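You operate a simulated robot arm through the tools that you are given. There is no shell and no other tool. Be economical: measure what you need, move in short steps, check, and stop when the job is done.

Carry out the task below with a simulated two-armed robot. There is one attempt and no reset: what you move stays moved.

Task
Take the silver post and put it on the shelf under the pressing bench. Put the grey sample roll that says "1" from the clear end of the checking bench on the grey mat and the grey sample roll marked "3" on the pale end of the stacking table. Press the part button two times. Press the length counter button two times. Take the pink sample roll and put it on the steel tray. Fetch the gold sample roll and set it on the shelf under the pressing bench. Fetch the purple card and stand it on the shelf under the pressing bench. Open the drawer of the winder bench, take the small weight on the top of the pressing bench and put it away in the inside of the winder drawer and shut the drawer again. Take the tin cup on the top of the pressing bench and put it away on the shelf of the air stand. The order is free. Set down upright: silver post, purple card.

The check looks at the end state, three seconds after you hand in, the way a careful person would. Anything else that was tipped, shoved, dropped, spilled or broken makes it a failure.

Robot
Two 7-joint arms with fingered hands on one trunk, on a base that drives. Base frame: it is fixed to the floor where the robot stands at the start and does not move with it; the origin is under the middle of the robot, x ahead of it, y to its left, z up; the surface under the hand at the start is at about z = 82. Lengths are in cm, angles in rad, forces in N, time in s.
The left shoulder is at the start at [5.5, 18.2, 119.8], the right one opposite. With the tool pointing down near the work surface each hand reaches from about 10 to 80 cm from the robot's upright axis, wherever it stands, measured 20 degrees to its own side. Places, roughly: drawer of the winder bench [-270, 50, 70]; gold sample roll [75, -125, 100]; grey mat (17x17 cm) [60, -204, 82]; grey sample roll [50, -25, 75]; inside of the winder drawer [-270, 60, 70]; length counter button [60, -90, 90]; pale end of the stacking table (36x18 cm) [-130, 64, 78]; part button [60, -60, 90]; pink sample roll [75, -125, 100]; purple card [75, -175, 75]; shelf of the air stand (57x18 cm) [-480, 152, 96]; shelf under the pressing bench [30, -350, 30]; silver post [50, 0, 75]; small weight [50, -325, 75]; steel tray (33x11x4 cm) [-60, -330, 80]; tin cup (6x6x6 cm) [60, -340, 80]. Payload 3.8 kg a hand.
Tool frame (each hand has its own): the origin (TCP) lies between the finger pads and is the grasp point; the fingertips stand 3 cm ahead of it; z points along the fingers, y is the line along which they close. Largest opening 10.4 cm; the body of the gripper starts 3.5 cm behind the TCP. The gripper is a hand of 4 fingers: y runs from the thumb to the fingers, the wrist lies at [-1.7, -10.4, -17.8] in the tool frame, and closing takes about 1.5 s.
Orientation is that of the tool frame in the base frame, as a unit quaternion [x, y, z, w]. With the fingers straight down and the wrist toward the robot, the tool's x, y and z point along [0, 1, 0], [1, 0, 0] and [0, 0, -1] of the base frame.

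Tools
- The arms move only by the tool apply_moves. It takes "left_moves", "right_moves" or both (then of equal length, played together; a hand with none holds still); each is a list of rows, each a list of 6 numbers: the shift along the base's x, y, z in cm, then the turn, a rotation vector about the base's x, y, z in rad. In form: [[x, y, z, ax, ay, az], ...]. A call has 1 to 20 rows; each row is the pose to reach, as a shift and turn from the pose commanded when the call began. "left_gripper" and "right_gripper" are, for a hand that has rows, the gripper command, from -1 (shut) to 1 (fully open), values between in proportion, set as the call begins (left out, the last holds). A row lasts 0.2 s, in which the tool goes at most 5 cm and 0.15 rad; a call with a longer step from one row to the next is refused whole, and so is a gripper value outside its range. Where a pose cannot be reached the arm comes as near as it can. A force on the tool above 40 N (or 10 N above the force at the start of the call, whichever is more), or a blocked arm, ends the call early, and 0.2 s more pass. The fingers move at their own pace (about 7.2 cm/s each) and stop on an object; they squeeze with about 24 N. The grip force told is the motor's: it shows also when the fingers shut on nothing. Time passes only in rows, and 0.2 s behind the last, so rows that repeat a pose let the fingers close. The reply holds the time, the measured pose of the TCP, the force on the tool along the base axes, the opening and the grip force, in the units named above and with some noise, with the torque about the TCP (base axes, N m) and any sound that the robot's microphone picked up.
- Cameras (640 x 400 px; columns grow to the right, rows downward): "scene" is now at [13.98, -2.66, 139.16]; the picture's right is [-0.32, -0.95, 0.00], its down [-0.42, 0.14, -0.90] and it looks along [0.85, -0.29, -0.44] (base axes); focal length 220 px, centre (320, 200). "left" rides on the left gripper at [-6.6, -9, -12.6] in its tool frame; the picture's right is [-0.78, -0.30, 0.56], its down [0.57, -0.70, 0.42] and it looks along [0.27, 0.65, 0.71] (tool axes); focal length 275 px, centre (320, 200). "right" rides on the right gripper at [6.6, -9, -12.6] in its tool frame; the picture's right is [-0.78, 0.30, -0.56], its down [-0.57, -0.70, 0.42] and it looks along [-0.27, 0.65, 0.71] (tool axes); focal length 275 px, centre (320, 200). There is no depth. A picture from a camera that has moved, and an enlarged one, comes with that camera's place and axes in the base frame and with its lens.
- snapshot(camera): a new picture of that camera. No time passes.
- lift_body(by): slides the trunk up (or, below 0, down) by that many cm; the arms and the scene camera ride with it, the base frame stays. It gives what a move gives, with no picture.
- base_move(legs): drives the robot by 1 to 6 legs, each [ahead, left, turn to the left] in cm, cm and rad, along the robot's own axes; the way and the turn of a leg run together, so that a leg with both is an arc; at most 150 cm and 3.142 rad a leg. The arms and the cameras ride along, it lands a little off, and it stops where it bumps. It gives what a move gives.
- finger_targets(index, middle, ring, thumb_bend, thumb_turn, hand): sets how far each is bent, from 0 (flat) to 100 (curled in); at 30 the hand is open as for a grip, at 70 the pads meet at the TCP. One left out holds its place. A second passes; each finger stops where it meets its share of the squeeze, and holds until it gets a number again. A gripper value or a shape takes the hand back. It gives what a move gives, with no picture; readings hold the bend of each and the force on the fingers (four entries, about 0 where the hand has none), thumb and palm. thumb_turn goes from beside the hand (0) to across from the fingers (100), as for a grip.
- set_grasp(shape, hand): the hand has 4 fingers and takes this shape, open, in about a second: jaw (thumb against the fingers, like two jaws); tri (thumb and two fingers); tip (a fingertip pinch); poke (one finger out to press); point (the index stretched); flat (the hand flat); cup (the hand cupped); fist (a fist). The gripper value then closes the fingers along that shape, each until it touches; the sizes above hold for jaw. It gives what a move gives, with no picture.
- turn_head(pan, tilt): turns the head with the scene camera to pan (to the left, within 1.501 rad either way) and tilt (down, from -0.506 to 1.204), counted from straight ahead of the robot. It gives what a move gives.
- enlarge(camera, box): a new picture of the part [left, top, right, bottom] of that camera's present view, enlarged. No time passes.
- sign_off(): hands the job in; it is judged then, once.

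Work in short steps. Places have to be worked out from the pictures, the camera data and where the tool is seen: move nearer, look again, correct. Check each grasp and each placing, and mend what went wrong. You have 525 turns and 302 pictures in all, those below and enlarged ones among them. Open the grippers and draw the arms clear of the work before you hand the job in, unless the task says otherwise.

The tools are called after "Emit:" as name(argument=value, ...) on one line, values as JSON. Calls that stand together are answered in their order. apply_moves: Moves the arms, as the interface text tells. Its arguments: {"type":"object","properties":{"left_moves":{"type":"array","items":{"type":"array","items":{"type":"number"}}},"left_gripper":{"type":"number"},"right_moves":{"type":"array","items":{"type":"array","items":{"type":"number"}}},"right_gripper":{"type":"number"}},"required":[]} The other tools are called the same way: lift_body (by) slides the trunk up or down; set_grasp (shape, hand) gives the hand a shape; finger_targets (index, middle, ring, thumb_bend, thumb_turn, hand) moves the fingers one by one; base_move (legs) drives the base; turn_head (pan, tilt) turns the head that bears the scene camera; snapshot (camera) takes a picture; enlarge (camera, box) takes an enlarged picture of a part of a camera's view; sign_off () hands the job in.

At the start:

```text
time_s: 0.0
left_ee_pos: [52.45, 1.72, 128.18]
left_orientation: [0.707, 0.707, 0.0, 0.001]
left_force: [0.5, 0.8, 0.0]
left_torque: [0.0, 0.03, 0.03]
left_gripper_width: 10.37
left_gripper_force: 0.0
left_shape: jaw
left_bend: [30.0, 30.0, 30.0, 30.0, 97.0]
left_finger forces: [0.1, 0.0, 0.0, 0.1, 0.0, 0.0]
right_ee_pos: [36.78, -40.16, 124.39]
right_orientation: [0.707, 0.707, 0.0, 0.0]
right_force: [-0.1, -0.8, 0.1]
right_torque: [-0.01, 0.01, 0.02]
right_gripper_width: 10.37
right_gripper_force: 0.0
right_shape: jaw
right_bend: [30.0, 30.0, 30.0, 30.0, 97.0]
right_finger forces: [0.0, 0.0, 0.0, 0.0, 0.0, 0.0]
trunk travel left (down, up): [-35.0, 40.6]
robot x, y, heading: [0.24, -0.04, 0.004]
head pan, tilt: [-0.326, 0.456]
```

scene: 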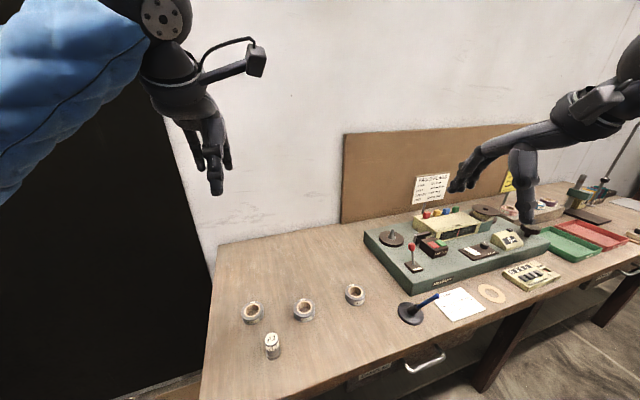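
right: 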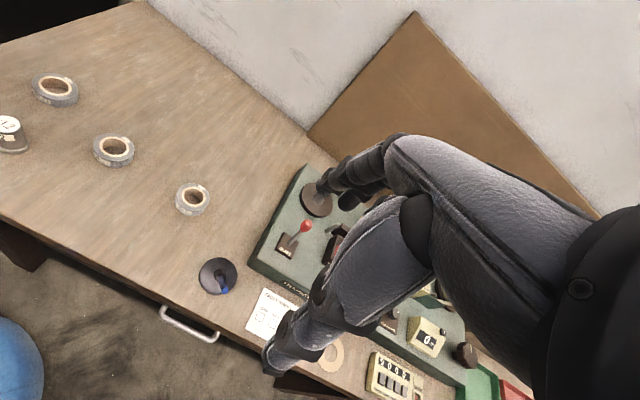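
left: 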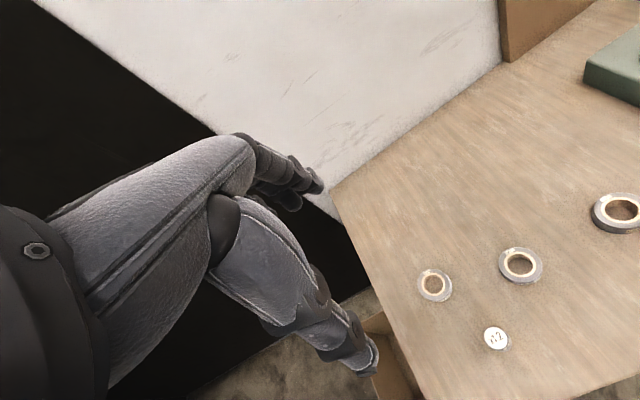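

The scene shows the checking bench with three grey rolls and a small post. I look closer at the rolls and the machine.

Emit:
enlarge(camera="scene", box=[220, 260, 400, 372])

Emit:
enlarge(camera="scene", box=[360, 170, 640, 345])

Emit:
enlarge(camera="left", box=[400, 180, 640, 360])

```text
3.56 times, centred on (310, 316) of scene
camera zoom: at [13.98, -2.66, 139.16], right [-0.32, -0.95, 0.0], down [-0.42, 0.14, -0.9], along [0.85, -0.29, -0.44], focal length 784 px, centre (356, -212)
```

zoom: 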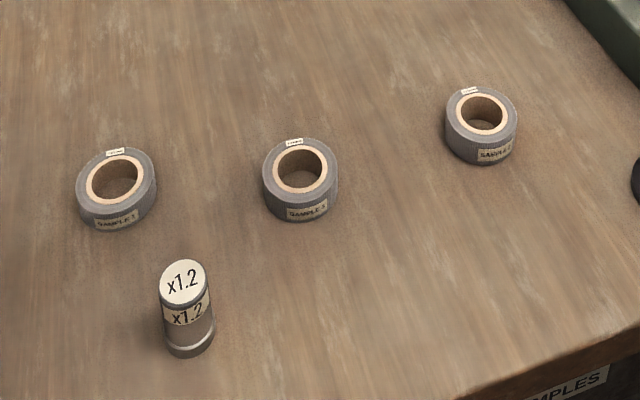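

```text
2.29 times, centred on (500, 258) of scene
camera zoom: at [13.98, -2.66, 139.16], right [-0.32, -0.95, 0.0], down [-0.42, 0.14, -0.9], along [0.85, -0.29, -0.44], focal length 504 px, centre (-91, 69)
```

zoom: 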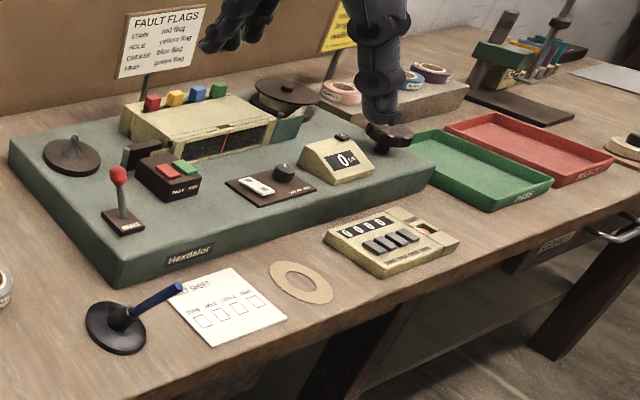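

```text
2.22 times, centred on (520, 270) of left
camera zoom: at [43.4, -4.75, 140.82], right [-0.3, -0.78, -0.56], down [-0.7, 0.57, -0.42], along [0.65, 0.27, -0.71], focal length 612 px, centre (-124, 44)
```

zoom: 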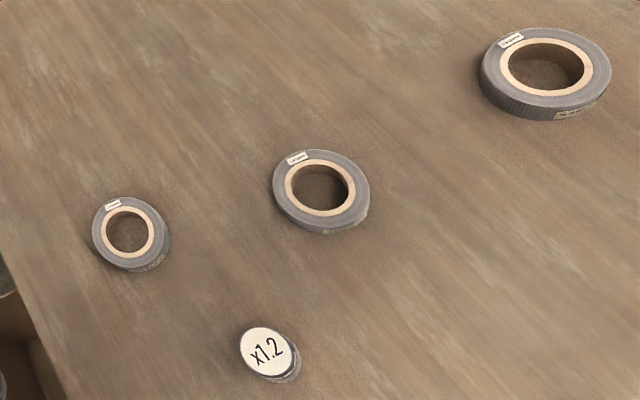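

I read the labels on the rolls more closely.

Emit:
enlarge(camera="scene", box=[238, 296, 270, 316])

Emit:
enlarge(camera="scene", box=[290, 302, 322, 324])

Emit:
enlarge(camera="scene", box=[342, 284, 374, 308])

Emit:
enlarge(camera="scene", box=[400, 195, 530, 280])

```text
16.00 times, centred on (254, 306) of scene
camera zoom: at [13.98, -2.66, 139.16], right [-0.32, -0.95, 0.0], down [-0.42, 0.14, -0.9], along [0.85, -0.29, -0.44], focal length 3528 px, centre (1376, -1496)
```

zoom: 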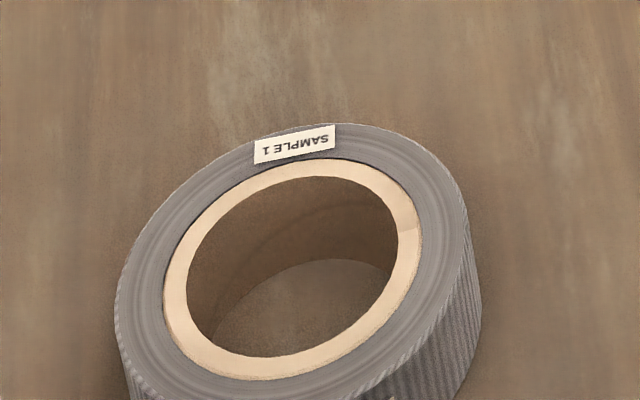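

```text
16.00 times, centred on (306, 313) of scene
camera zoom: at [13.98, -2.66, 139.16], right [-0.32, -0.95, 0.0], down [-0.42, 0.14, -0.9], along [0.85, -0.29, -0.44], focal length 3528 px, centre (544, -1608)
```

zoom: 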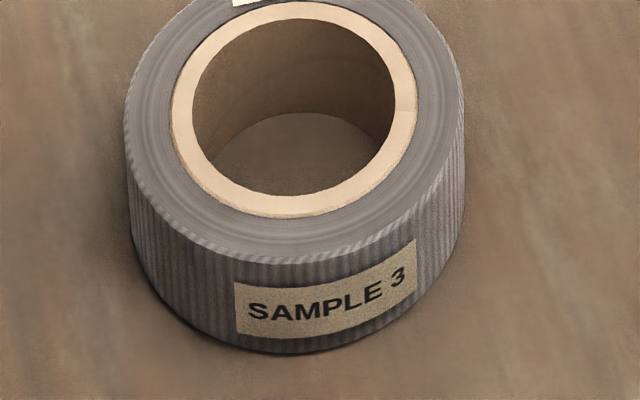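

```text
16.00 times, centred on (358, 296) of scene
camera zoom: at [13.98, -2.66, 139.16], right [-0.32, -0.95, 0.0], down [-0.42, 0.14, -0.9], along [0.85, -0.29, -0.44], focal length 3528 px, centre (-288, -1336)
```

zoom: 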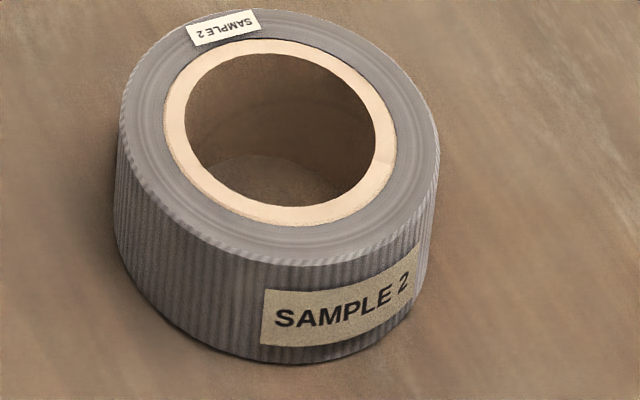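

```text
4.71 times, centred on (465, 238) of scene
camera zoom: at [13.98, -2.66, 139.16], right [-0.32, -0.95, 0.0], down [-0.42, 0.14, -0.9], along [0.85, -0.29, -0.44], focal length 1038 px, centre (-362, 24)
```

zoom: 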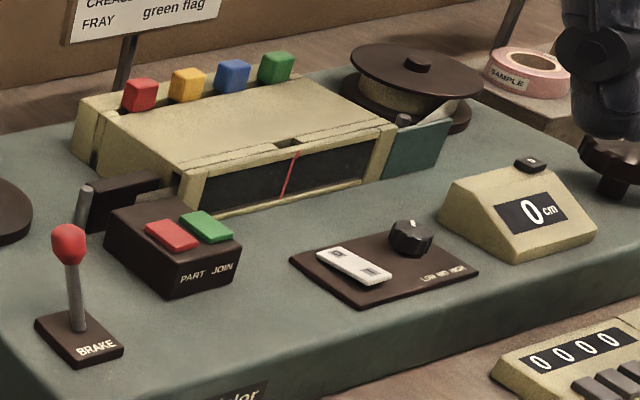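

Sample 1 is the leftmost roll, sample 3 the middle one. I estimate roll 1 near [58,2], roll 3 near [55,-12], the post near [47,-2]. I do the buttons first: drive right and view the machine from a second place.

Emit:
base_move(legs=[[0, -50, 0]])

Emit:
set_grasp(hand="right", shape="poke")

Emit:
turn_head(pan=-0.2, tilt=0.6)

Emit:
snapshot(camera="scene")

Emit:
snapshot(camera="right")

```text
time_s: 2.9
left_ee_pos: [52.55, -46.78, 128.27]
left_orientation: [0.706, 0.709, 0.0, -0.001]
left_force: [0.3, -0.6, -0.4]
left_torque: [0.01, 0.03, -0.02]
left_gripper_width: 10.37
left_gripper_force: 0.0
left_shape: jaw
left_bend: [30.0, 30.0, 30.0, 30.0, 97.0]
left_finger forces: [0.0, 0.1, 0.0, 0.0, 0.0, 0.0]
right_ee_pos: [37.02, -88.77, 124.33]
right_orientation: [0.705, 0.709, 0.0, 0.0]
right_force: [-0.4, 0.1, -0.4]
right_torque: [-0.02, 0.0, 0.02]
right_gripper_width: 10.38
right_gripper_force: 0.1
right_shape: jaw
right_bend: [30.0, 30.0, 30.0, 30.0, 97.0]
right_finger forces: [0.0, 0.0, 0.0, 0.0, 0.0, 0.0]
trunk travel left (down, up): [-35.0, 40.6]
robot x, y, heading: [0.29, -48.53, 0.006]
head pan, tilt: [-0.326, 0.456]
```

```text
time_s: 3.8
left_ee_pos: [52.64, -46.64, 128.25]
left_orientation: [0.705, 0.709, 0.0, 0.0]
left_force: [0.3, -0.8, -0.8]
left_torque: [0.03, 0.0, 0.01]
left_gripper_width: 10.32
left_gripper_force: 0.0
left_shape: jaw
left_bend: [30.0, 30.0, 30.0, 30.0, 97.0]
left_finger forces: [0.1, 0.1, 0.0, 0.0, 0.1, 0.0]
right_ee_pos: [37.06, -88.86, 124.33]
right_orientation: [0.705, 0.709, 0.0, 0.0]
right_force: [-0.4, 0.5, 0.3]
right_torque: [0.03, 0.01, 0.04]
right_gripper_width: 0.01
right_gripper_force: 0.1
right_shape: poke
right_bend: [70.0, 70.0, 99.0, 100.0, 100.0]
right_finger forces: [0.0, 0.0, 0.1, 0.1, 0.0, 0.1]
trunk travel left (down, up): [-35.0, 40.6]
robot x, y, heading: [0.45, -48.65, 0.009]
head pan, tilt: [-0.326, 0.456]
```

```text
time_s: 4.5
left_ee_pos: [52.55, -46.48, 128.24]
left_orientation: [0.705, 0.709, 0.001, 0.0]
left_force: [-0.8, -0.2, -0.2]
left_torque: [0.01, -0.02, 0.04]
left_gripper_width: 10.36
left_gripper_force: 0.1
left_shape: jaw
left_bend: [30.0, 30.0, 30.0, 30.0, 97.0]
left_finger forces: [0.1, 0.1, 0.0, 0.0, 0.0, 0.0]
right_ee_pos: [37.06, -88.83, 124.33]
right_orientation: [0.705, 0.709, 0.0, 0.0]
right_force: [-0.1, -0.2, -0.1]
right_torque: [0.02, -0.01, -0.02]
right_gripper_width: 0.01
right_gripper_force: 0.0
right_shape: poke
right_bend: [70.0, 70.0, 99.0, 100.0, 100.0]
right_finger forces: [0.0, 0.0, 0.0, 0.0, 0.1, 0.0]
trunk travel left (down, up): [-35.0, 40.6]
robot x, y, heading: [0.07, -48.59, 0.005]
head pan, tilt: [-0.201, 0.6]
```

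```text
291 pictures are left
camera scene: at [14.08, -50.08, 137.85], right [-0.19, -0.98, 0.0], down [-0.55, 0.11, -0.83], along [0.81, -0.16, -0.56], focal length 220 px, centre (320, 200)
```

scene: 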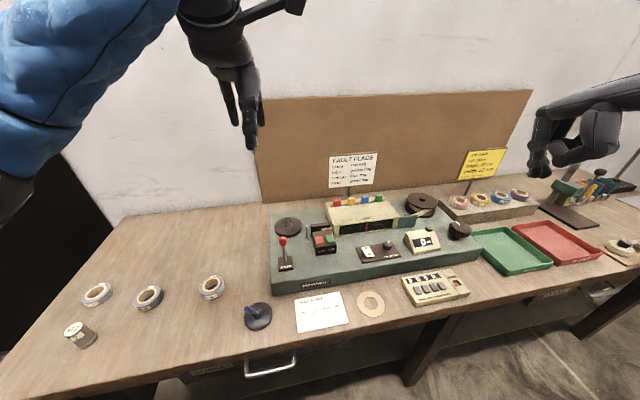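

```text
290 pictures are left
camera right: at [28.06, -82.32, 136.96], right [0.3, -0.77, 0.56], down [-0.7, -0.58, -0.42], along [0.65, -0.26, -0.71], focal length 275 px, centre (320, 200)
```

right: 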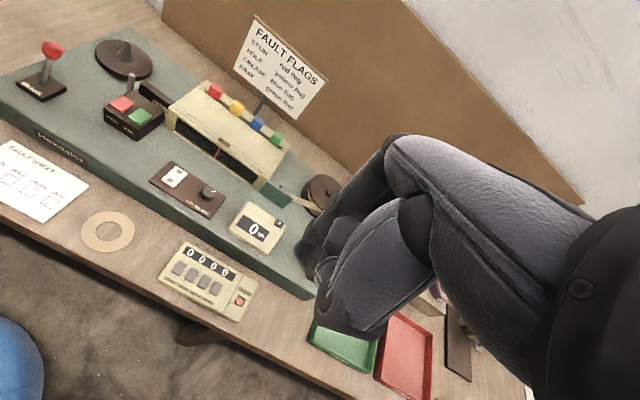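

I enlarge the hand to see the poke finger's tip.

Emit:
enlarge(camera="scene", box=[500, 60, 640, 200])

Emit:
enlarge(camera="scene", box=[290, 180, 480, 300])

Emit:
enlarge(camera="right", box=[90, 60, 350, 330])

```text
2.86 times, centred on (570, 130) of scene
camera zoom: at [14.08, -50.08, 137.85], right [-0.19, -0.98, 0.0], down [-0.55, 0.11, -0.83], along [0.81, -0.16, -0.56], focal length 630 px, centre (-394, 400)
```

zoom: 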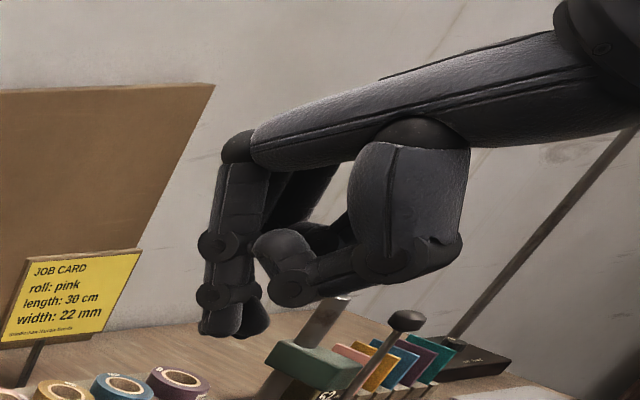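

```text
3.33 times, centred on (385, 240) of scene
camera zoom: at [14.08, -50.08, 137.85], right [-0.19, -0.98, 0.0], down [-0.55, 0.11, -0.83], along [0.81, -0.16, -0.56], focal length 735 px, centre (103, 67)
```

zoom: 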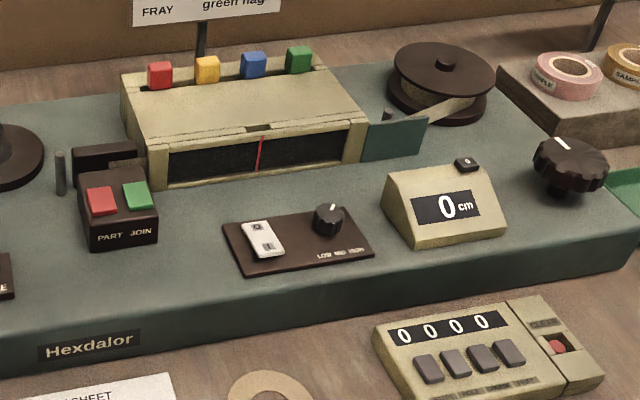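

```text
1.48 times, centred on (220, 195) of right
camera zoom: at [28.06, -82.32, 136.96], right [0.3, -0.77, 0.56], down [-0.7, -0.58, -0.42], along [0.65, -0.26, -0.71], focal length 408 px, centre (468, 207)
```

zoom: 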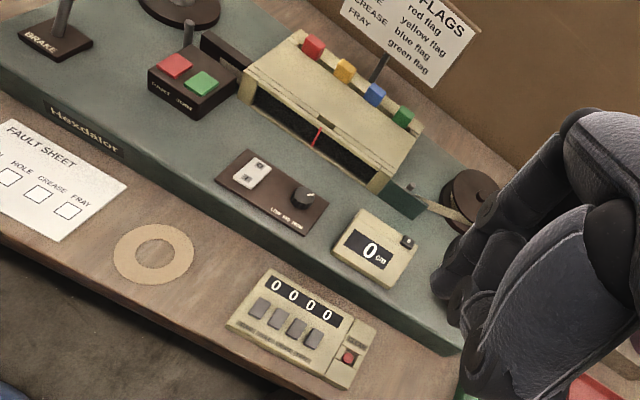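

The poke tip stands about 3 cm below the TCP, with two fingers side by side. Triangulated: part button ≈ [59.4,-59,92], length button ≈ [57.6,-92.8,92.2]. I curl the middle finger so a single tip presses.

Emit:
finger_targets(hand="right", middle=100)

Emit:
enlarge(camera="scene", box=[500, 60, 640, 200])

```text
time_s: 5.5
left_ee_pos: [52.64, -46.68, 128.33]
left_orientation: [0.705, 0.709, 0.0, 0.0]
left_force: [-0.3, -0.4, 0.4]
left_torque: [-0.02, -0.02, 0.04]
left_gripper_width: 10.39
left_gripper_force: 0.0
left_shape: jaw
left_bend: [30.0, 30.0, 30.0, 30.0, 97.0]
left_finger forces: [0.0, 0.0, 0.0, 0.0, 0.1, 0.1]
right_ee_pos: [37.06, -88.76, 124.43]
right_orientation: [0.705, 0.709, 0.0, 0.0]
right_force: [-0.5, 0.2, -0.8]
right_torque: [-0.01, -0.03, 0.0]
right_gripper_width: 2.87
right_gripper_force: 0.1
right_shape: fingers
right_bend: [70.0, 100.0, 99.0, 100.0, 100.0]
right_finger forces: [0.0, 0.0, 0.0, 0.0, 0.0, 0.1]
trunk travel left (down, up): [-35.0, 40.6]
robot x, y, heading: [-0.22, -48.52, 0.005]
head pan, tilt: [-0.201, 0.6]
```

```text
2.86 times, centred on (570, 130) of scene
camera zoom: at [14.08, -50.08, 137.85], right [-0.19, -0.98, 0.0], down [-0.55, 0.11, -0.82], along [0.81, -0.16, -0.57], focal length 630 px, centre (-394, 400)
```

zoom: 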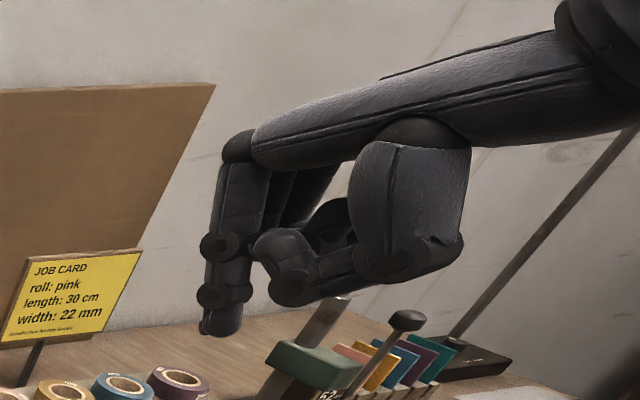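

Only the index tip stands out now. I move the left hand aside and bring the right tip over the part button, hovering at z≈102.

Emit:
apply_moves(left_moves=[[0, 5, 0, 0, 0, 0], [0, 10, 0, 0, 0, 0], [0, 15, 0, 0, 0, 0], [0, 20, 0, 0, 0, 0], [0, 25, 0, 0, 0, 0], [0, 25, 0, 0, 0, 0], [0, 25, 0, 0, 0, 0], [0, 25, 0, 0, 0, 0], [0, 25, 0, 0, 0, 0], [0, 25, 0, 0, 0, 0], [0, 25, 0, 0, 0, 0]], right_moves=[[2.2, 3, -1.5, 0, 0, 0], [4.4, 6, -3, 0, 0, 0], [6.6, 9, -4.5, 0, 0, 0], [8.8, 12, -6, 0, 0, 0], [11, 15, -7.5, 0, 0, 0], [13.2, 18, -9, 0, 0, 0], [15.4, 21, -11, 0, 0, 0], [17.6, 24, -13, 0, 0, 0], [20, 27, -16, 0, 0, 0], [22.4, 29.7, -19, 0, 0, 0], [22.4, 29.7, -22, 0, 0, 0]])

Emit:
enlarge(camera="scene", box=[270, 140, 430, 260])

Emit:
snapshot(camera="right")

```text
time_s: 7.9
left_ee_pos: [52.89, -21.77, 128.75]
left_orientation: [0.705, 0.709, 0.0, -0.001]
left_force: [-0.5, -0.2, -0.1]
left_torque: [0.01, 0.01, 0.01]
left_gripper_width: 10.37
left_gripper_force: 0.0
left_shape: jaw
left_bend: [30.0, 30.0, 30.0, 30.0, 97.0]
left_finger forces: [0.1, 0.0, 0.0, 0.0, 0.0, 0.1]
right_ee_pos: [57.64, -61.71, 102.96]
right_orientation: [0.705, 0.709, 0.0, 0.001]
right_force: [0.2, -0.3, -0.2]
right_torque: [0.02, 0.0, 0.03]
right_gripper_width: 2.91
right_gripper_force: 0.0
right_shape: fingers
right_bend: [70.0, 100.0, 99.0, 100.0, 100.0]
right_finger forces: [0.1, 0.1, 0.0, 0.1, 0.0, 0.1]
right hand out of reach, approached as far as the arm can: row 10, 11
trunk travel left (down, up): [-35.0, 40.6]
robot x, y, heading: [0.13, -48.4, 0.009]
head pan, tilt: [-0.201, 0.6]
```

```text
3.33 times, centred on (350, 200) of scene
camera zoom: at [14.13, -50.05, 137.85], right [-0.19, -0.98, 0.0], down [-0.55, 0.11, -0.82], along [0.81, -0.16, -0.57], focal length 735 px, centre (220, 200)
```

zoom: 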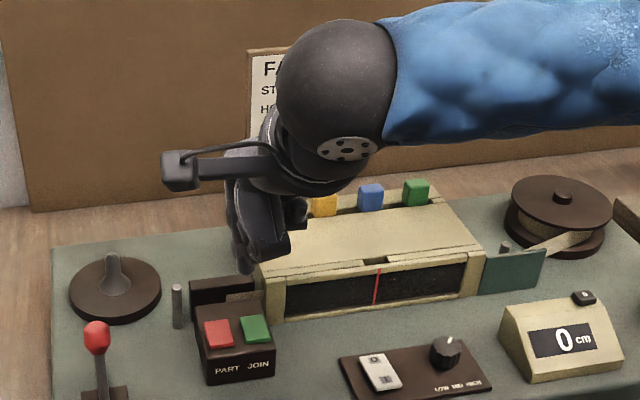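

```text
284 pictures are left
camera right: at [48.68, -55.31, 115.47], right [0.3, -0.77, 0.56], down [-0.7, -0.58, -0.43], along [0.65, -0.26, -0.71], focal length 275 px, centre (320, 200)
```

right: 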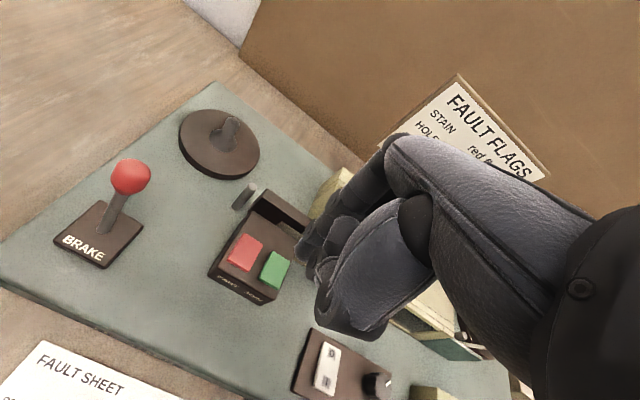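

The right arm falls short at this base pose. I raise the hand a bit, then drive left 12 and ahead 3.

Emit:
apply_moves(right_moves=[[-3, -2, 5, 0, 0, 0], [-3, -2, 10, 0, 0, 0]])

Emit:
base_move(legs=[[3, 13, 0]])

```text
refused: row 1 steps farther than a row can; nothing moved
```

```text
time_s: 9.2
left_ee_pos: [55.8, -8.64, 128.82]
left_orientation: [0.705, 0.709, -0.001, 0.001]
left_force: [0.0, -0.7, 0.3]
left_torque: [-0.01, -0.04, -0.03]
left_gripper_width: 10.38
left_gripper_force: 0.0
left_shape: jaw
left_bend: [30.0, 30.0, 30.0, 30.0, 97.0]
left_finger forces: [0.0, 0.0, 0.1, 0.0, 0.0, 0.0]
right_ee_pos: [60.51, -48.59, 102.93]
right_orientation: [0.706, 0.709, -0.001, 0.0]
right_force: [0.8, -0.6, -0.2]
right_torque: [-0.03, 0.01, 0.0]
right_gripper_width: 2.85
right_gripper_force: 0.1
right_shape: fingers
right_bend: [70.0, 100.0, 99.0, 100.0, 100.0]
right_finger forces: [0.0, 0.1, 0.0, 0.1, 0.1, 0.0]
trunk travel left (down, up): [-35.0, 40.6]
robot x, y, heading: [3.03, -35.82, 0.004]
head pan, tilt: [-0.201, 0.6]
```

Nothing was touched. I shift the right hand over the button.

Emit:
apply_moves(right_moves=[[-1, -4, 1, 0, 0, 0], [-2, -8, 0, 0, 0, 0], [-2.9, -12.5, 0, 0, 0, 0], [-2.9, -12.5, 0, 0, 0, 0]])

Emit:
snapshot(camera="scene")

Emit:
snapshot(camera="right")

```text
time_s: 10.2
left_ee_pos: [55.87, -8.74, 128.68]
left_orientation: [0.705, 0.709, 0.0, 0.001]
left_force: [-0.4, 0.5, 0.6]
left_torque: [0.0, -0.01, 0.01]
left_gripper_width: 10.37
left_gripper_force: 0.1
left_shape: jaw
left_bend: [30.0, 30.0, 30.0, 30.0, 97.0]
left_finger forces: [0.0, 0.0, 0.0, 0.1, 0.1, 0.0]
right_ee_pos: [57.83, -61.2, 103.15]
right_orientation: [0.705, 0.709, 0.0, 0.0]
right_force: [1.0, 0.7, -0.4]
right_torque: [-0.02, 0.0, 0.01]
right_gripper_width: 2.9
right_gripper_force: 0.0
right_shape: fingers
right_bend: [70.0, 100.0, 99.0, 100.0, 100.0]
right_finger forces: [0.0, 0.0, 0.0, 0.1, 0.1, 0.0]
trunk travel left (down, up): [-35.0, 40.6]
robot x, y, heading: [3.0, -35.58, 0.007]
head pan, tilt: [-0.201, 0.6]
```

```text
283 pictures are left
camera scene: at [17.12, -36.96, 137.84], right [-0.19, -0.98, 0.0], down [-0.55, 0.11, -0.82], along [0.81, -0.16, -0.57], focal length 220 px, centre (320, 200)
```

scene: 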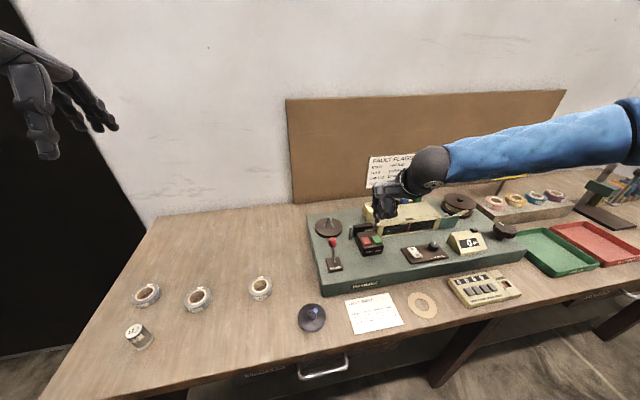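

```text
282 pictures are left
camera right: at [48.82, -54.79, 115.61], right [0.3, -0.77, 0.56], down [-0.7, -0.58, -0.42], along [0.65, -0.26, -0.71], focal length 275 px, centre (320, 200)
```

right: 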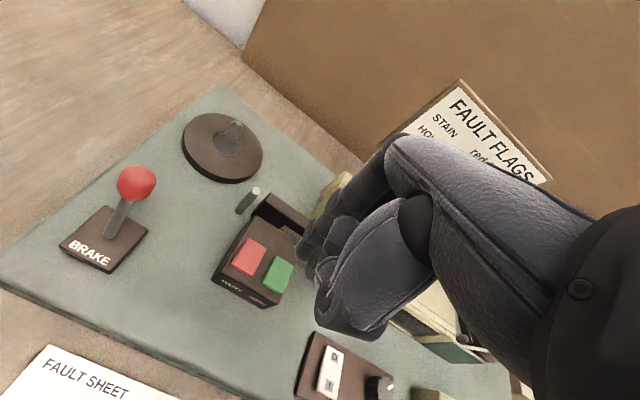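

I zoom in on the fingertip in the wrist camera to locate it relative to the TCP.

Emit:
apply_moves(right_moves=[[1.6, 2, -4, 0, 0, 0], [1.6, 2, -4, 0, 0, 0]])

Emit:
enlarge(camera="right", box=[200, 180, 360, 300])

Emit:
enlarge(camera="scene", box=[330, 170, 450, 270])

```text
time_s: 10.8
left_ee_pos: [55.62, -8.98, 128.86]
left_orientation: [0.706, 0.709, 0.001, 0.001]
left_force: [0.0, -0.7, -0.1]
left_torque: [0.02, -0.03, -0.01]
left_gripper_width: 10.38
left_gripper_force: 0.1
left_shape: jaw
left_bend: [30.0, 30.0, 30.0, 30.0, 97.0]
left_finger forces: [0.0, 0.0, 0.0, 0.0, 0.0, 0.1]
right_ee_pos: [59.48, -59.21, 98.93]
right_orientation: [0.705, 0.709, 0.002, -0.001]
right_force: [-0.4, -0.2, -1.2]
right_torque: [0.02, -0.02, -0.01]
right_gripper_width: 2.88
right_gripper_force: 0.2
right_shape: fingers
right_bend: [70.0, 100.0, 99.0, 100.0, 100.0]
right_finger forces: [0.1, 0.0, 0.0, 0.1, 0.0, 0.0]
trunk travel left (down, up): [-35.0, 40.6]
robot x, y, heading: [3.21, -35.73, 0.002]
head pan, tilt: [-0.201, 0.6]
```

```text
3.33 times, centred on (280, 240) of right
camera zoom: at [50.41, -52.8, 111.42], right [0.3, -0.78, 0.56], down [-0.7, -0.58, -0.43], along [0.65, -0.26, -0.71], focal length 918 px, centre (453, 67)
```

zoom: 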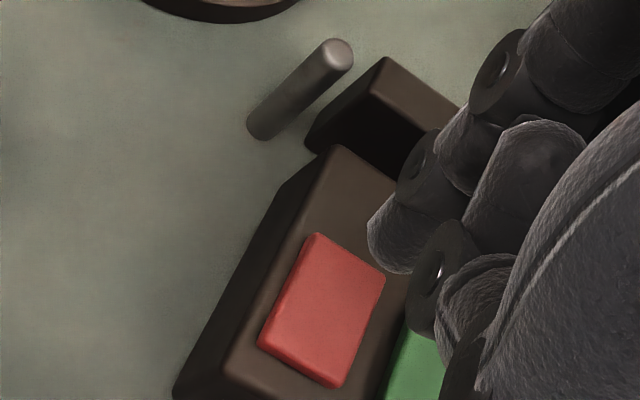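

```text
4.00 times, centred on (390, 220) of scene
camera zoom: at [16.88, -37.18, 137.87], right [-0.19, -0.98, 0.0], down [-0.55, 0.11, -0.83], along [0.81, -0.16, -0.56], focal length 882 px, centre (40, 120)
```

zoom: 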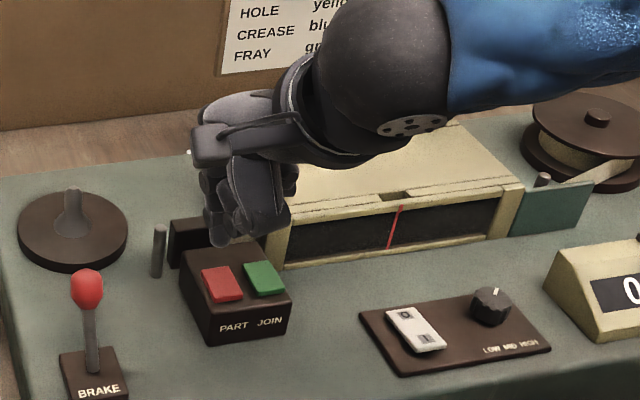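

The tip is essentially at the TCP axis and the button lies straight below at z≈92. I press down slowly.

Emit:
apply_moves(right_moves=[[0, 0, -1, 0, 0, 0], [0, 0, -2, 0, 0, 0], [0, 0, -3, 0, 0, 0], [0, 0, -3.6, 0, 0, 0], [0, 0, -4.1, 0, 0, 0]])

Emit:
enlarge(camera="right", box=[200, 180, 360, 300])

```text
time_s: 12.0
left_ee_pos: [55.72, -8.87, 128.87]
left_orientation: [0.705, 0.709, 0.0, 0.0]
left_force: [-0.8, -0.2, 0.3]
left_torque: [0.04, 0.04, -0.01]
left_gripper_width: 10.38
left_gripper_force: 0.1
left_shape: jaw
left_bend: [30.0, 30.0, 30.0, 30.0, 97.0]
left_finger forces: [0.0, 0.0, 0.0, 0.0, 0.0, 0.0]
right_ee_pos: [59.36, -59.4, 94.9]
right_orientation: [0.705, 0.709, 0.001, 0.0]
right_force: [-0.1, -0.3, 1.9]
right_torque: [-0.01, 0.0, 0.02]
right_gripper_width: 2.87
right_gripper_force: 1.3
right_shape: fingers
right_bend: [70.0, 100.0, 99.0, 100.0, 100.0]
right_finger forces: [2.1, 0.0, 0.0, 0.1, 0.0, 0.0]
trunk travel left (down, up): [-35.0, 40.6]
robot x, y, heading: [3.29, -35.68, -0.0]
head pan, tilt: [-0.201, 0.6]
heard: click
```

```text
3.33 times, centred on (280, 240) of right
camera zoom: at [50.38, -52.89, 107.49], right [0.3, -0.77, 0.56], down [-0.7, -0.58, -0.43], along [0.65, -0.26, -0.71], focal length 918 px, centre (453, 67)
```

zoom: 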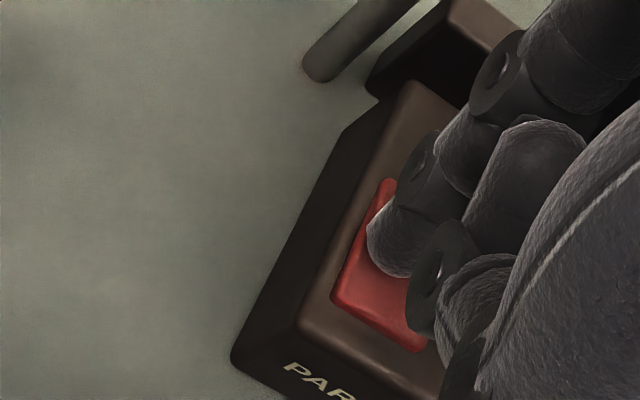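

A click was heard: first press made. I lift 2.5 cm and press once more to the same depth.

Emit:
apply_moves(right_moves=[[0, 0, 1.5, 0, 0, 0], [0, 0, 2.5, 0, 0, 0], [0, 0, 2.5, 0, 0, 0]])

Emit:
apply_moves(right_moves=[[0, 0, -1, 0, 0, 0], [0, 0, -2, 0, 0, 0], [0, 0, -2.5, 0, 0, 0]])

Emit:
apply_moves(right_moves=[[0, 0, 3, 0, 0, 0], [0, 0, 7, 0, 0, 0], [0, 0, 11, 0, 0, 0]])

Emit:
snapshot(camera="scene")

```text
time_s: 12.8
left_ee_pos: [55.68, -8.82, 128.76]
left_orientation: [0.705, 0.709, 0.001, 0.0]
left_force: [1.2, 0.5, 0.7]
left_torque: [-0.01, 0.01, -0.01]
left_gripper_width: 10.4
left_gripper_force: 0.0
left_shape: jaw
left_bend: [30.0, 30.0, 30.0, 30.0, 97.0]
left_finger forces: [0.1, 0.0, 0.1, 0.0, 0.1, 0.0]
right_ee_pos: [59.33, -59.33, 97.37]
right_orientation: [0.706, 0.708, 0.0, 0.0]
right_force: [0.4, 0.4, -0.4]
right_torque: [-0.01, -0.02, 0.0]
right_gripper_width: 2.88
right_gripper_force: 0.0
right_shape: fingers
right_bend: [70.0, 100.0, 99.0, 100.0, 100.0]
right_finger forces: [0.0, 0.0, 0.1, 0.0, 0.0, 0.0]
trunk travel left (down, up): [-35.0, 40.6]
robot x, y, heading: [2.95, -35.82, 0.004]
head pan, tilt: [-0.201, 0.6]
```

```text
time_s: 13.6
left_ee_pos: [55.81, -8.75, 128.78]
left_orientation: [0.705, 0.709, 0.0, 0.0]
left_force: [0.6, 0.5, -0.5]
left_torque: [-0.01, -0.02, 0.0]
left_gripper_width: 10.36
left_gripper_force: 0.0
left_shape: jaw
left_bend: [30.0, 30.0, 30.0, 30.0, 97.0]
left_finger forces: [0.0, 0.0, 0.0, 0.0, 0.0, 0.0]
right_ee_pos: [59.35, -59.25, 94.87]
right_orientation: [0.705, 0.709, 0.0, 0.0]
right_force: [0.2, 0.7, 2.7]
right_torque: [0.09, 0.04, -0.03]
right_gripper_width: 2.87
right_gripper_force: 1.6
right_shape: fingers
right_bend: [70.0, 100.0, 99.0, 100.0, 100.0]
right_finger forces: [2.8, 0.1, 0.0, 0.1, 0.0, 0.0]
trunk travel left (down, up): [-35.0, 40.6]
robot x, y, heading: [3.35, -35.13, 0.008]
head pan, tilt: [-0.201, 0.6]
heard: click
```

```text
time_s: 14.4
left_ee_pos: [55.71, -8.73, 128.92]
left_orientation: [0.706, 0.709, 0.0, 0.0]
left_force: [-0.8, -0.3, -0.4]
left_torque: [-0.03, -0.03, -0.04]
left_gripper_width: 10.36
left_gripper_force: 0.0
left_shape: jaw
left_bend: [30.0, 30.0, 30.0, 30.0, 97.0]
left_finger forces: [0.0, 0.0, 0.0, 0.0, 0.1, 0.1]
right_ee_pos: [59.3, -59.27, 105.8]
right_orientation: [0.706, 0.708, 0.0, 0.0]
right_force: [-0.7, 0.8, 0.2]
right_torque: [0.01, -0.02, 0.01]
right_gripper_width: 2.89
right_gripper_force: 0.2
right_shape: fingers
right_bend: [70.0, 100.0, 99.0, 100.0, 100.0]
right_finger forces: [0.0, 0.0, 0.0, 0.1, 0.1, 0.0]
trunk travel left (down, up): [-35.0, 40.6]
robot x, y, heading: [3.0, -35.55, 0.007]
head pan, tilt: [-0.201, 0.6]
```

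```text
278 pictures are left
camera scene: at [16.98, -37.02, 137.86], right [-0.19, -0.98, 0.0], down [-0.55, 0.11, -0.83], along [0.81, -0.16, -0.56], focal length 220 px, centre (320, 200)
```

scene: 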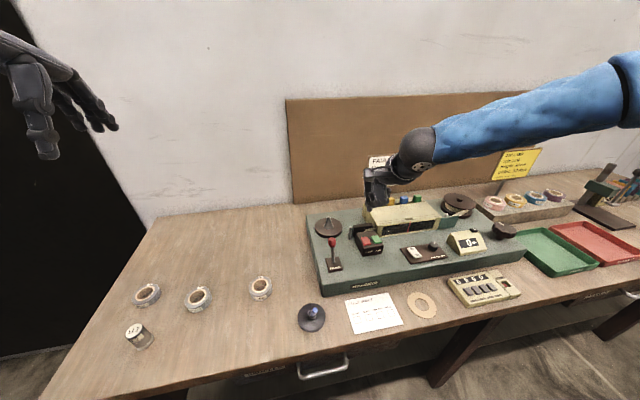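

Two clicks registered. I drive right 32 so the tip comes near the length button.

Emit:
base_move(legs=[[-1, -33.5, 0]])

Emit:
snapshot(camera="right")

```text
time_s: 16.6
left_ee_pos: [54.87, -41.45, 128.76]
left_orientation: [0.703, 0.711, 0.0, 0.0]
left_force: [0.1, -0.3, 0.2]
left_torque: [0.02, 0.02, 0.01]
left_gripper_width: 10.35
left_gripper_force: 0.1
left_shape: jaw
left_bend: [30.0, 30.0, 30.0, 30.0, 97.0]
left_finger forces: [0.0, 0.0, 0.0, 0.0, 0.1, 0.0]
right_ee_pos: [58.66, -92.04, 105.82]
right_orientation: [0.703, 0.711, 0.001, -0.001]
right_force: [0.7, -0.7, 0.7]
right_torque: [-0.01, -0.01, -0.01]
right_gripper_width: 2.88
right_gripper_force: 0.0
right_shape: fingers
right_bend: [70.0, 100.0, 99.0, 100.0, 100.0]
right_finger forces: [0.0, 0.1, 0.1, 0.0, 0.0, 0.0]
trunk travel left (down, up): [-35.0, 40.6]
robot x, y, heading: [2.34, -68.33, 0.013]
head pan, tilt: [-0.201, 0.6]
```

```text
277 pictures are left
camera right: at [49.64, -85.59, 118.35], right [0.3, -0.77, 0.56], down [-0.7, -0.58, -0.43], along [0.65, -0.26, -0.71], focal length 275 px, centre (320, 200)
```

right: 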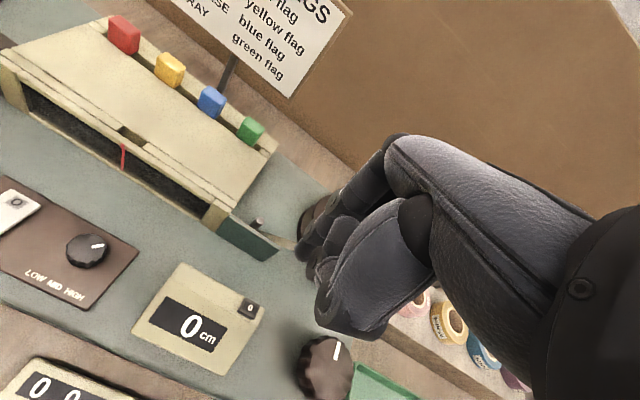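

The button comes out at [57.3,-92.9,92]. I align and descend to hover.

Emit:
apply_moves(right_moves=[[-1.3, -0.9, -3.5, 0, 0, 0], [-1.3, -0.9, -7, 0, 0, 0], [-1.3, -0.9, -7, 0, 0, 0]])

Emit:
enlarge(camera="right", box=[200, 180, 360, 300])

```text
time_s: 17.4
left_ee_pos: [54.74, -41.37, 128.76]
left_orientation: [0.704, 0.71, 0.0, 0.0]
left_force: [0.1, -1.1, 0.2]
left_torque: [-0.02, -0.01, 0.01]
left_gripper_width: 10.36
left_gripper_force: 0.2
left_shape: jaw
left_bend: [30.0, 30.0, 30.0, 30.0, 97.0]
left_finger forces: [0.0, 0.0, 0.0, 0.1, 0.1, 0.0]
right_ee_pos: [57.43, -93.2, 98.95]
right_orientation: [0.703, 0.711, 0.001, 0.001]
right_force: [-0.4, 0.4, 0.3]
right_torque: [0.04, 0.0, 0.0]
right_gripper_width: 2.88
right_gripper_force: 0.0
right_shape: fingers
right_bend: [70.0, 100.0, 99.0, 100.0, 100.0]
right_finger forces: [0.1, 0.0, 0.0, 0.1, 0.1, 0.1]
trunk travel left (down, up): [-35.0, 40.6]
robot x, y, heading: [2.83, -68.19, 0.014]
head pan, tilt: [-0.201, 0.6]
```

```text
3.33 times, centred on (280, 240) of right
camera zoom: at [48.34, -86.75, 111.4], right [0.3, -0.77, 0.56], down [-0.69, -0.58, -0.43], along [0.65, -0.26, -0.71], focal length 918 px, centre (453, 67)
```

zoom: 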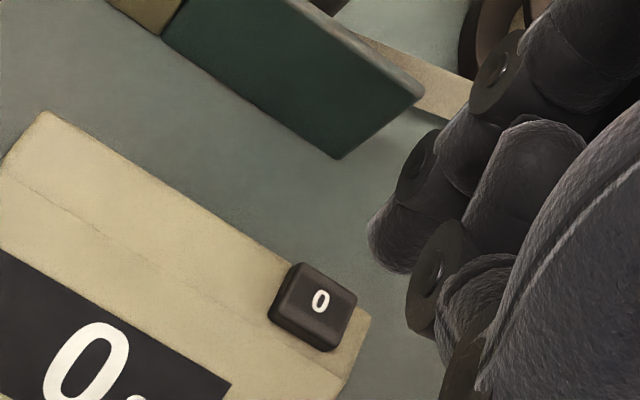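

Aligned. I press down.

Emit:
apply_moves(right_moves=[[0, 0.2, -1, 0, 0, 0], [0, 0.2, -2, 0, 0, 0], [0, 0.2, -3, 0, 0, 0], [0, 0.2, -3.6, 0, 0, 0], [0, 0.2, -4.1, 0, 0, 0]])

Emit:
enlarge(camera="right", box=[200, 180, 360, 300])

```text
time_s: 18.6
left_ee_pos: [54.68, -41.38, 128.82]
left_orientation: [0.704, 0.71, 0.001, 0.0]
left_force: [0.5, 0.1, -0.4]
left_torque: [0.0, 0.03, 0.02]
left_gripper_width: 10.37
left_gripper_force: 0.1
left_shape: jaw
left_bend: [30.0, 30.0, 30.0, 30.0, 97.0]
left_finger forces: [0.0, 0.0, 0.0, 0.0, 0.0, 0.0]
right_ee_pos: [57.56, -92.63, 95.02]
right_orientation: [0.704, 0.71, 0.005, 0.002]
right_force: [3.3, -3.6, 17.4]
right_torque: [0.05, -0.09, -0.03]
right_gripper_width: 2.77
right_gripper_force: 8.7
right_shape: fingers
right_bend: [70.0, 100.0, 99.0, 100.0, 100.0]
right_finger forces: [16.8, 0.1, 0.1, 0.0, 0.1, 0.0]
trunk travel left (down, up): [-35.0, 40.6]
robot x, y, heading: [2.48, -68.55, 0.01]
head pan, tilt: [-0.201, 0.6]
heard: click
```

```text
3.33 times, centred on (280, 240) of right
camera zoom: at [48.43, -86.25, 107.5], right [0.3, -0.77, 0.56], down [-0.69, -0.58, -0.43], along [0.66, -0.26, -0.71], focal length 918 px, centre (453, 67)
```

zoom: 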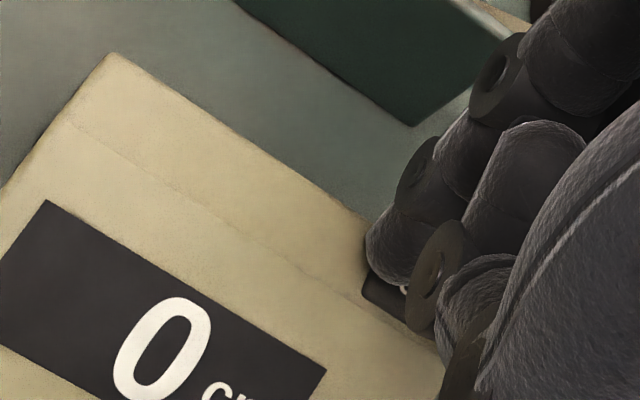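

A click, with the button bottomed out. I lift, then press again slightly less deep.

Emit:
apply_moves(right_moves=[[0, 0, 1.5, 0, 0, 0], [-0.3, -0.2, 2.5, 0, 0, 0], [-0.3, -0.2, 2.5, 0, 0, 0]])

Emit:
apply_moves(right_moves=[[0, 0, -1, 0, 0, 0], [0, 0, -2, 0, 0, 0], [0, 0, -2.4, 0, 0, 0]])

Emit:
apply_moves(right_moves=[[0, 0, 3, 0, 0, 0], [0, 0, 7, 0, 0, 0], [0, 0, 11, 0, 0, 0]])

```text
time_s: 19.4
left_ee_pos: [54.94, -41.43, 128.74]
left_orientation: [0.703, 0.711, 0.0, 0.0]
left_force: [0.2, -0.8, -0.1]
left_torque: [0.04, -0.06, -0.01]
left_gripper_width: 10.36
left_gripper_force: 0.1
left_shape: jaw
left_bend: [30.0, 30.0, 30.0, 30.0, 97.0]
left_finger forces: [0.1, 0.0, 0.1, 0.1, 0.0, 0.0]
right_ee_pos: [57.07, -92.75, 97.03]
right_orientation: [0.703, 0.711, 0.0, -0.001]
right_force: [-0.5, 0.0, -0.1]
right_torque: [-0.01, 0.0, -0.01]
right_gripper_width: 2.89
right_gripper_force: 0.0
right_shape: fingers
right_bend: [70.0, 100.0, 99.0, 100.0, 100.0]
right_finger forces: [0.0, 0.0, 0.0, 0.0, 0.0, 0.0]
trunk travel left (down, up): [-35.0, 40.6]
robot x, y, heading: [2.6, -68.63, 0.01]
head pan, tilt: [-0.201, 0.6]
```

```text
time_s: 20.1
left_ee_pos: [54.73, -41.31, 128.82]
left_orientation: [0.704, 0.711, 0.0, 0.0]
left_force: [-1.1, -0.7, 0.5]
left_torque: [0.01, 0.0, 0.03]
left_gripper_width: 10.38
left_gripper_force: 0.0
left_shape: jaw
left_bend: [30.0, 30.0, 30.0, 30.0, 97.0]
left_finger forces: [0.0, 0.1, 0.0, 0.0, 0.0, 0.0]
right_ee_pos: [57.25, -92.7, 95.05]
right_orientation: [0.704, 0.71, 0.002, 0.002]
right_force: [3.1, -2.9, 14.7]
right_torque: [0.07, -0.12, -0.05]
right_gripper_width: 2.81
right_gripper_force: 7.0
right_shape: fingers
right_bend: [70.0, 100.0, 99.0, 100.0, 100.0]
right_finger forces: [14.4, 0.0, 0.0, 0.0, 0.0, 0.1]
trunk travel left (down, up): [-35.0, 40.6]
robot x, y, heading: [2.56, -68.51, 0.009]
head pan, tilt: [-0.201, 0.6]
heard: click
```

```text
time_s: 20.9
left_ee_pos: [54.78, -41.3, 128.73]
left_orientation: [0.703, 0.711, 0.0, 0.0]
left_force: [0.4, 1.0, 0.1]
left_torque: [-0.05, 0.02, -0.05]
left_gripper_width: 10.37
left_gripper_force: 0.0
left_shape: jaw
left_bend: [30.0, 30.0, 30.0, 30.0, 97.0]
left_finger forces: [0.1, 0.0, 0.1, 0.0, 0.0, 0.1]
right_ee_pos: [57.06, -92.65, 105.92]
right_orientation: [0.703, 0.711, 0.0, 0.0]
right_force: [0.3, -0.7, 1.4]
right_torque: [0.01, 0.01, -0.04]
right_gripper_width: 2.86
right_gripper_force: 0.2
right_shape: fingers
right_bend: [70.0, 100.0, 99.0, 100.0, 100.0]
right_finger forces: [0.0, 0.1, 0.0, 0.0, 0.0, 0.0]
trunk travel left (down, up): [-35.0, 40.6]
robot x, y, heading: [2.22, -68.09, 0.013]
head pan, tilt: [-0.201, 0.6]
```

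Both buttons have been pressed twice. Now I open the right hand, raise it, and drive left to fetch roll 1 and the post.

Emit:
apply_moves(right_moves=[[-4, 0, 3, 0, 0, 0], [-8, 0, 6, 0, 0, 0], [-12, 0, 9, 0, 0, 0], [-16, 0, 12, 0, 0, 0]])

Emit:
set_grasp(hand="right", shape="jaw")

Emit:
base_move(legs=[[0, 56, 0]])

Emit:
turn_head(pan=0.2, tilt=0.75)

Emit:
snapshot(camera="scene")

Emit:
snapshot(camera="left")

```text
time_s: 21.9
left_ee_pos: [54.76, -41.39, 128.95]
left_orientation: [0.704, 0.71, 0.001, 0.001]
left_force: [0.5, -0.3, 0.7]
left_torque: [0.01, -0.01, 0.04]
left_gripper_width: 10.39
left_gripper_force: 0.1
left_shape: jaw
left_bend: [30.0, 30.0, 30.0, 30.0, 97.0]
left_finger forces: [0.0, 0.1, 0.1, 0.0, 0.0, 0.0]
right_ee_pos: [40.92, -92.93, 118.26]
right_orientation: [0.703, 0.711, 0.0, 0.001]
right_force: [-1.1, 0.2, 0.0]
right_torque: [0.0, -0.03, -0.04]
right_gripper_width: 2.87
right_gripper_force: 0.1
right_shape: fingers
right_bend: [70.0, 100.0, 99.0, 100.0, 100.0]
right_finger forces: [0.1, 0.0, 0.0, 0.0, 0.0, 0.0]
trunk travel left (down, up): [-35.0, 40.6]
robot x, y, heading: [2.12, -68.74, 0.013]
head pan, tilt: [-0.201, 0.6]
```

```text
time_s: 22.9
left_ee_pos: [54.86, -41.34, 128.74]
left_orientation: [0.703, 0.711, 0.001, 0.0]
left_force: [0.7, -0.6, 0.5]
left_torque: [-0.01, 0.05, 0.01]
left_gripper_width: 10.38
left_gripper_force: 0.0
left_shape: jaw
left_bend: [30.0, 30.0, 30.0, 30.0, 97.0]
left_finger forces: [0.1, 0.1, 0.0, 0.0, 0.0, 0.0]
right_ee_pos: [41.1, -92.99, 118.25]
right_orientation: [0.703, 0.711, 0.001, 0.0]
right_force: [-0.1, -0.6, -0.4]
right_torque: [-0.02, 0.02, -0.01]
right_gripper_width: 10.37
right_gripper_force: 0.0
right_shape: jaw
right_bend: [30.0, 30.0, 30.0, 30.0, 97.0]
right_finger forces: [0.0, 0.0, 0.1, 0.0, 0.0, 0.1]
trunk travel left (down, up): [-35.0, 40.6]
robot x, y, heading: [1.81, -68.44, 0.01]
head pan, tilt: [-0.201, 0.6]
```

```text
time_s: 26.1
left_ee_pos: [54.24, 14.66, 128.77]
left_orientation: [0.703, 0.712, 0.0, -0.001]
left_force: [0.3, 1.2, -0.2]
left_torque: [-0.04, 0.03, 0.02]
left_gripper_width: 10.36
left_gripper_force: 0.1
left_shape: jaw
left_bend: [30.0, 30.0, 30.0, 30.0, 97.0]
left_finger forces: [0.0, 0.0, 0.1, 0.0, 0.0, 0.0]
right_ee_pos: [40.4, -37.0, 118.24]
right_orientation: [0.703, 0.711, 0.0, 0.001]
right_force: [0.1, -0.5, 0.2]
right_torque: [-0.03, -0.03, -0.01]
right_gripper_width: 10.37
right_gripper_force: 0.0
right_shape: jaw
right_bend: [30.0, 30.0, 30.0, 30.0, 97.0]
right_finger forces: [0.1, 0.0, 0.0, 0.0, 0.0, 0.0]
trunk travel left (down, up): [-35.0, 40.6]
robot x, y, heading: [1.7, -12.75, 0.013]
head pan, tilt: [-0.201, 0.6]
```

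```text
time_s: 26.9
left_ee_pos: [54.11, 14.56, 128.82]
left_orientation: [0.702, 0.712, 0.0, 0.0]
left_force: [-0.1, 0.1, 0.1]
left_torque: [-0.02, 0.01, 0.01]
left_gripper_width: 10.35
left_gripper_force: 0.1
left_shape: jaw
left_bend: [30.0, 30.0, 30.0, 30.0, 97.0]
left_finger forces: [0.1, 0.0, 0.0, 0.1, 0.0, 0.0]
right_ee_pos: [40.43, -36.9, 118.25]
right_orientation: [0.703, 0.712, 0.001, 0.0]
right_force: [0.0, -0.4, 0.3]
right_torque: [-0.01, -0.02, 0.0]
right_gripper_width: 10.38
right_gripper_force: 0.0
right_shape: jaw
right_bend: [30.0, 30.0, 30.0, 30.0, 97.0]
right_finger forces: [0.1, 0.1, 0.1, 0.1, 0.1, 0.0]
trunk travel left (down, up): [-35.0, 40.6]
robot x, y, heading: [1.8, -12.85, 0.012]
head pan, tilt: [0.201, 0.75]
```

```text
274 pictures are left
camera scene: at [15.08, -10.48, 136.56], right [0.21, -0.98, 0.0], down [-0.67, -0.14, -0.73], along [0.71, 0.15, -0.68], focal length 220 px, centre (320, 200)
```

scene: 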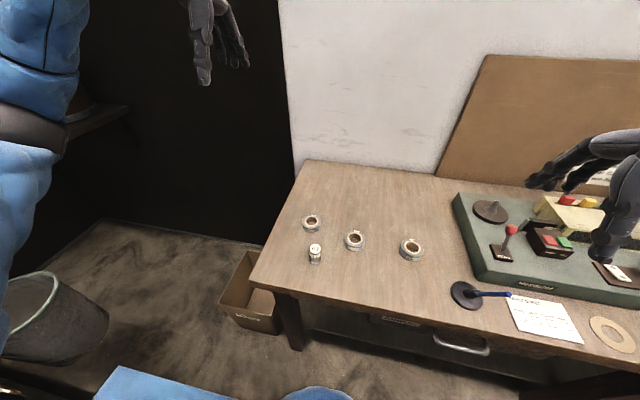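

```text
273 pictures are left
camera left: at [45.19, 7.97, 141.34], right [-0.29, -0.78, -0.56], down [-0.71, 0.56, -0.42], along [0.65, 0.27, -0.71], focal length 275 px, centre (320, 200)
```

left: 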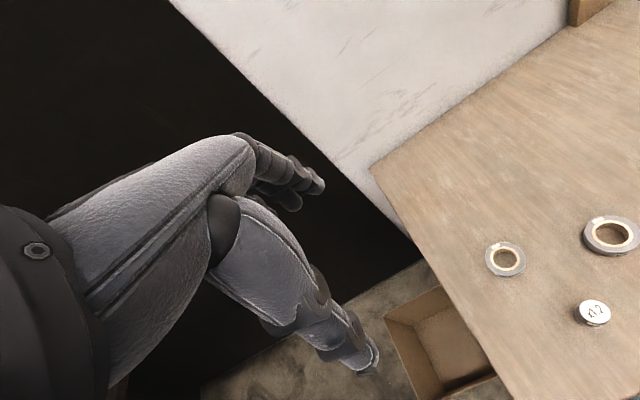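

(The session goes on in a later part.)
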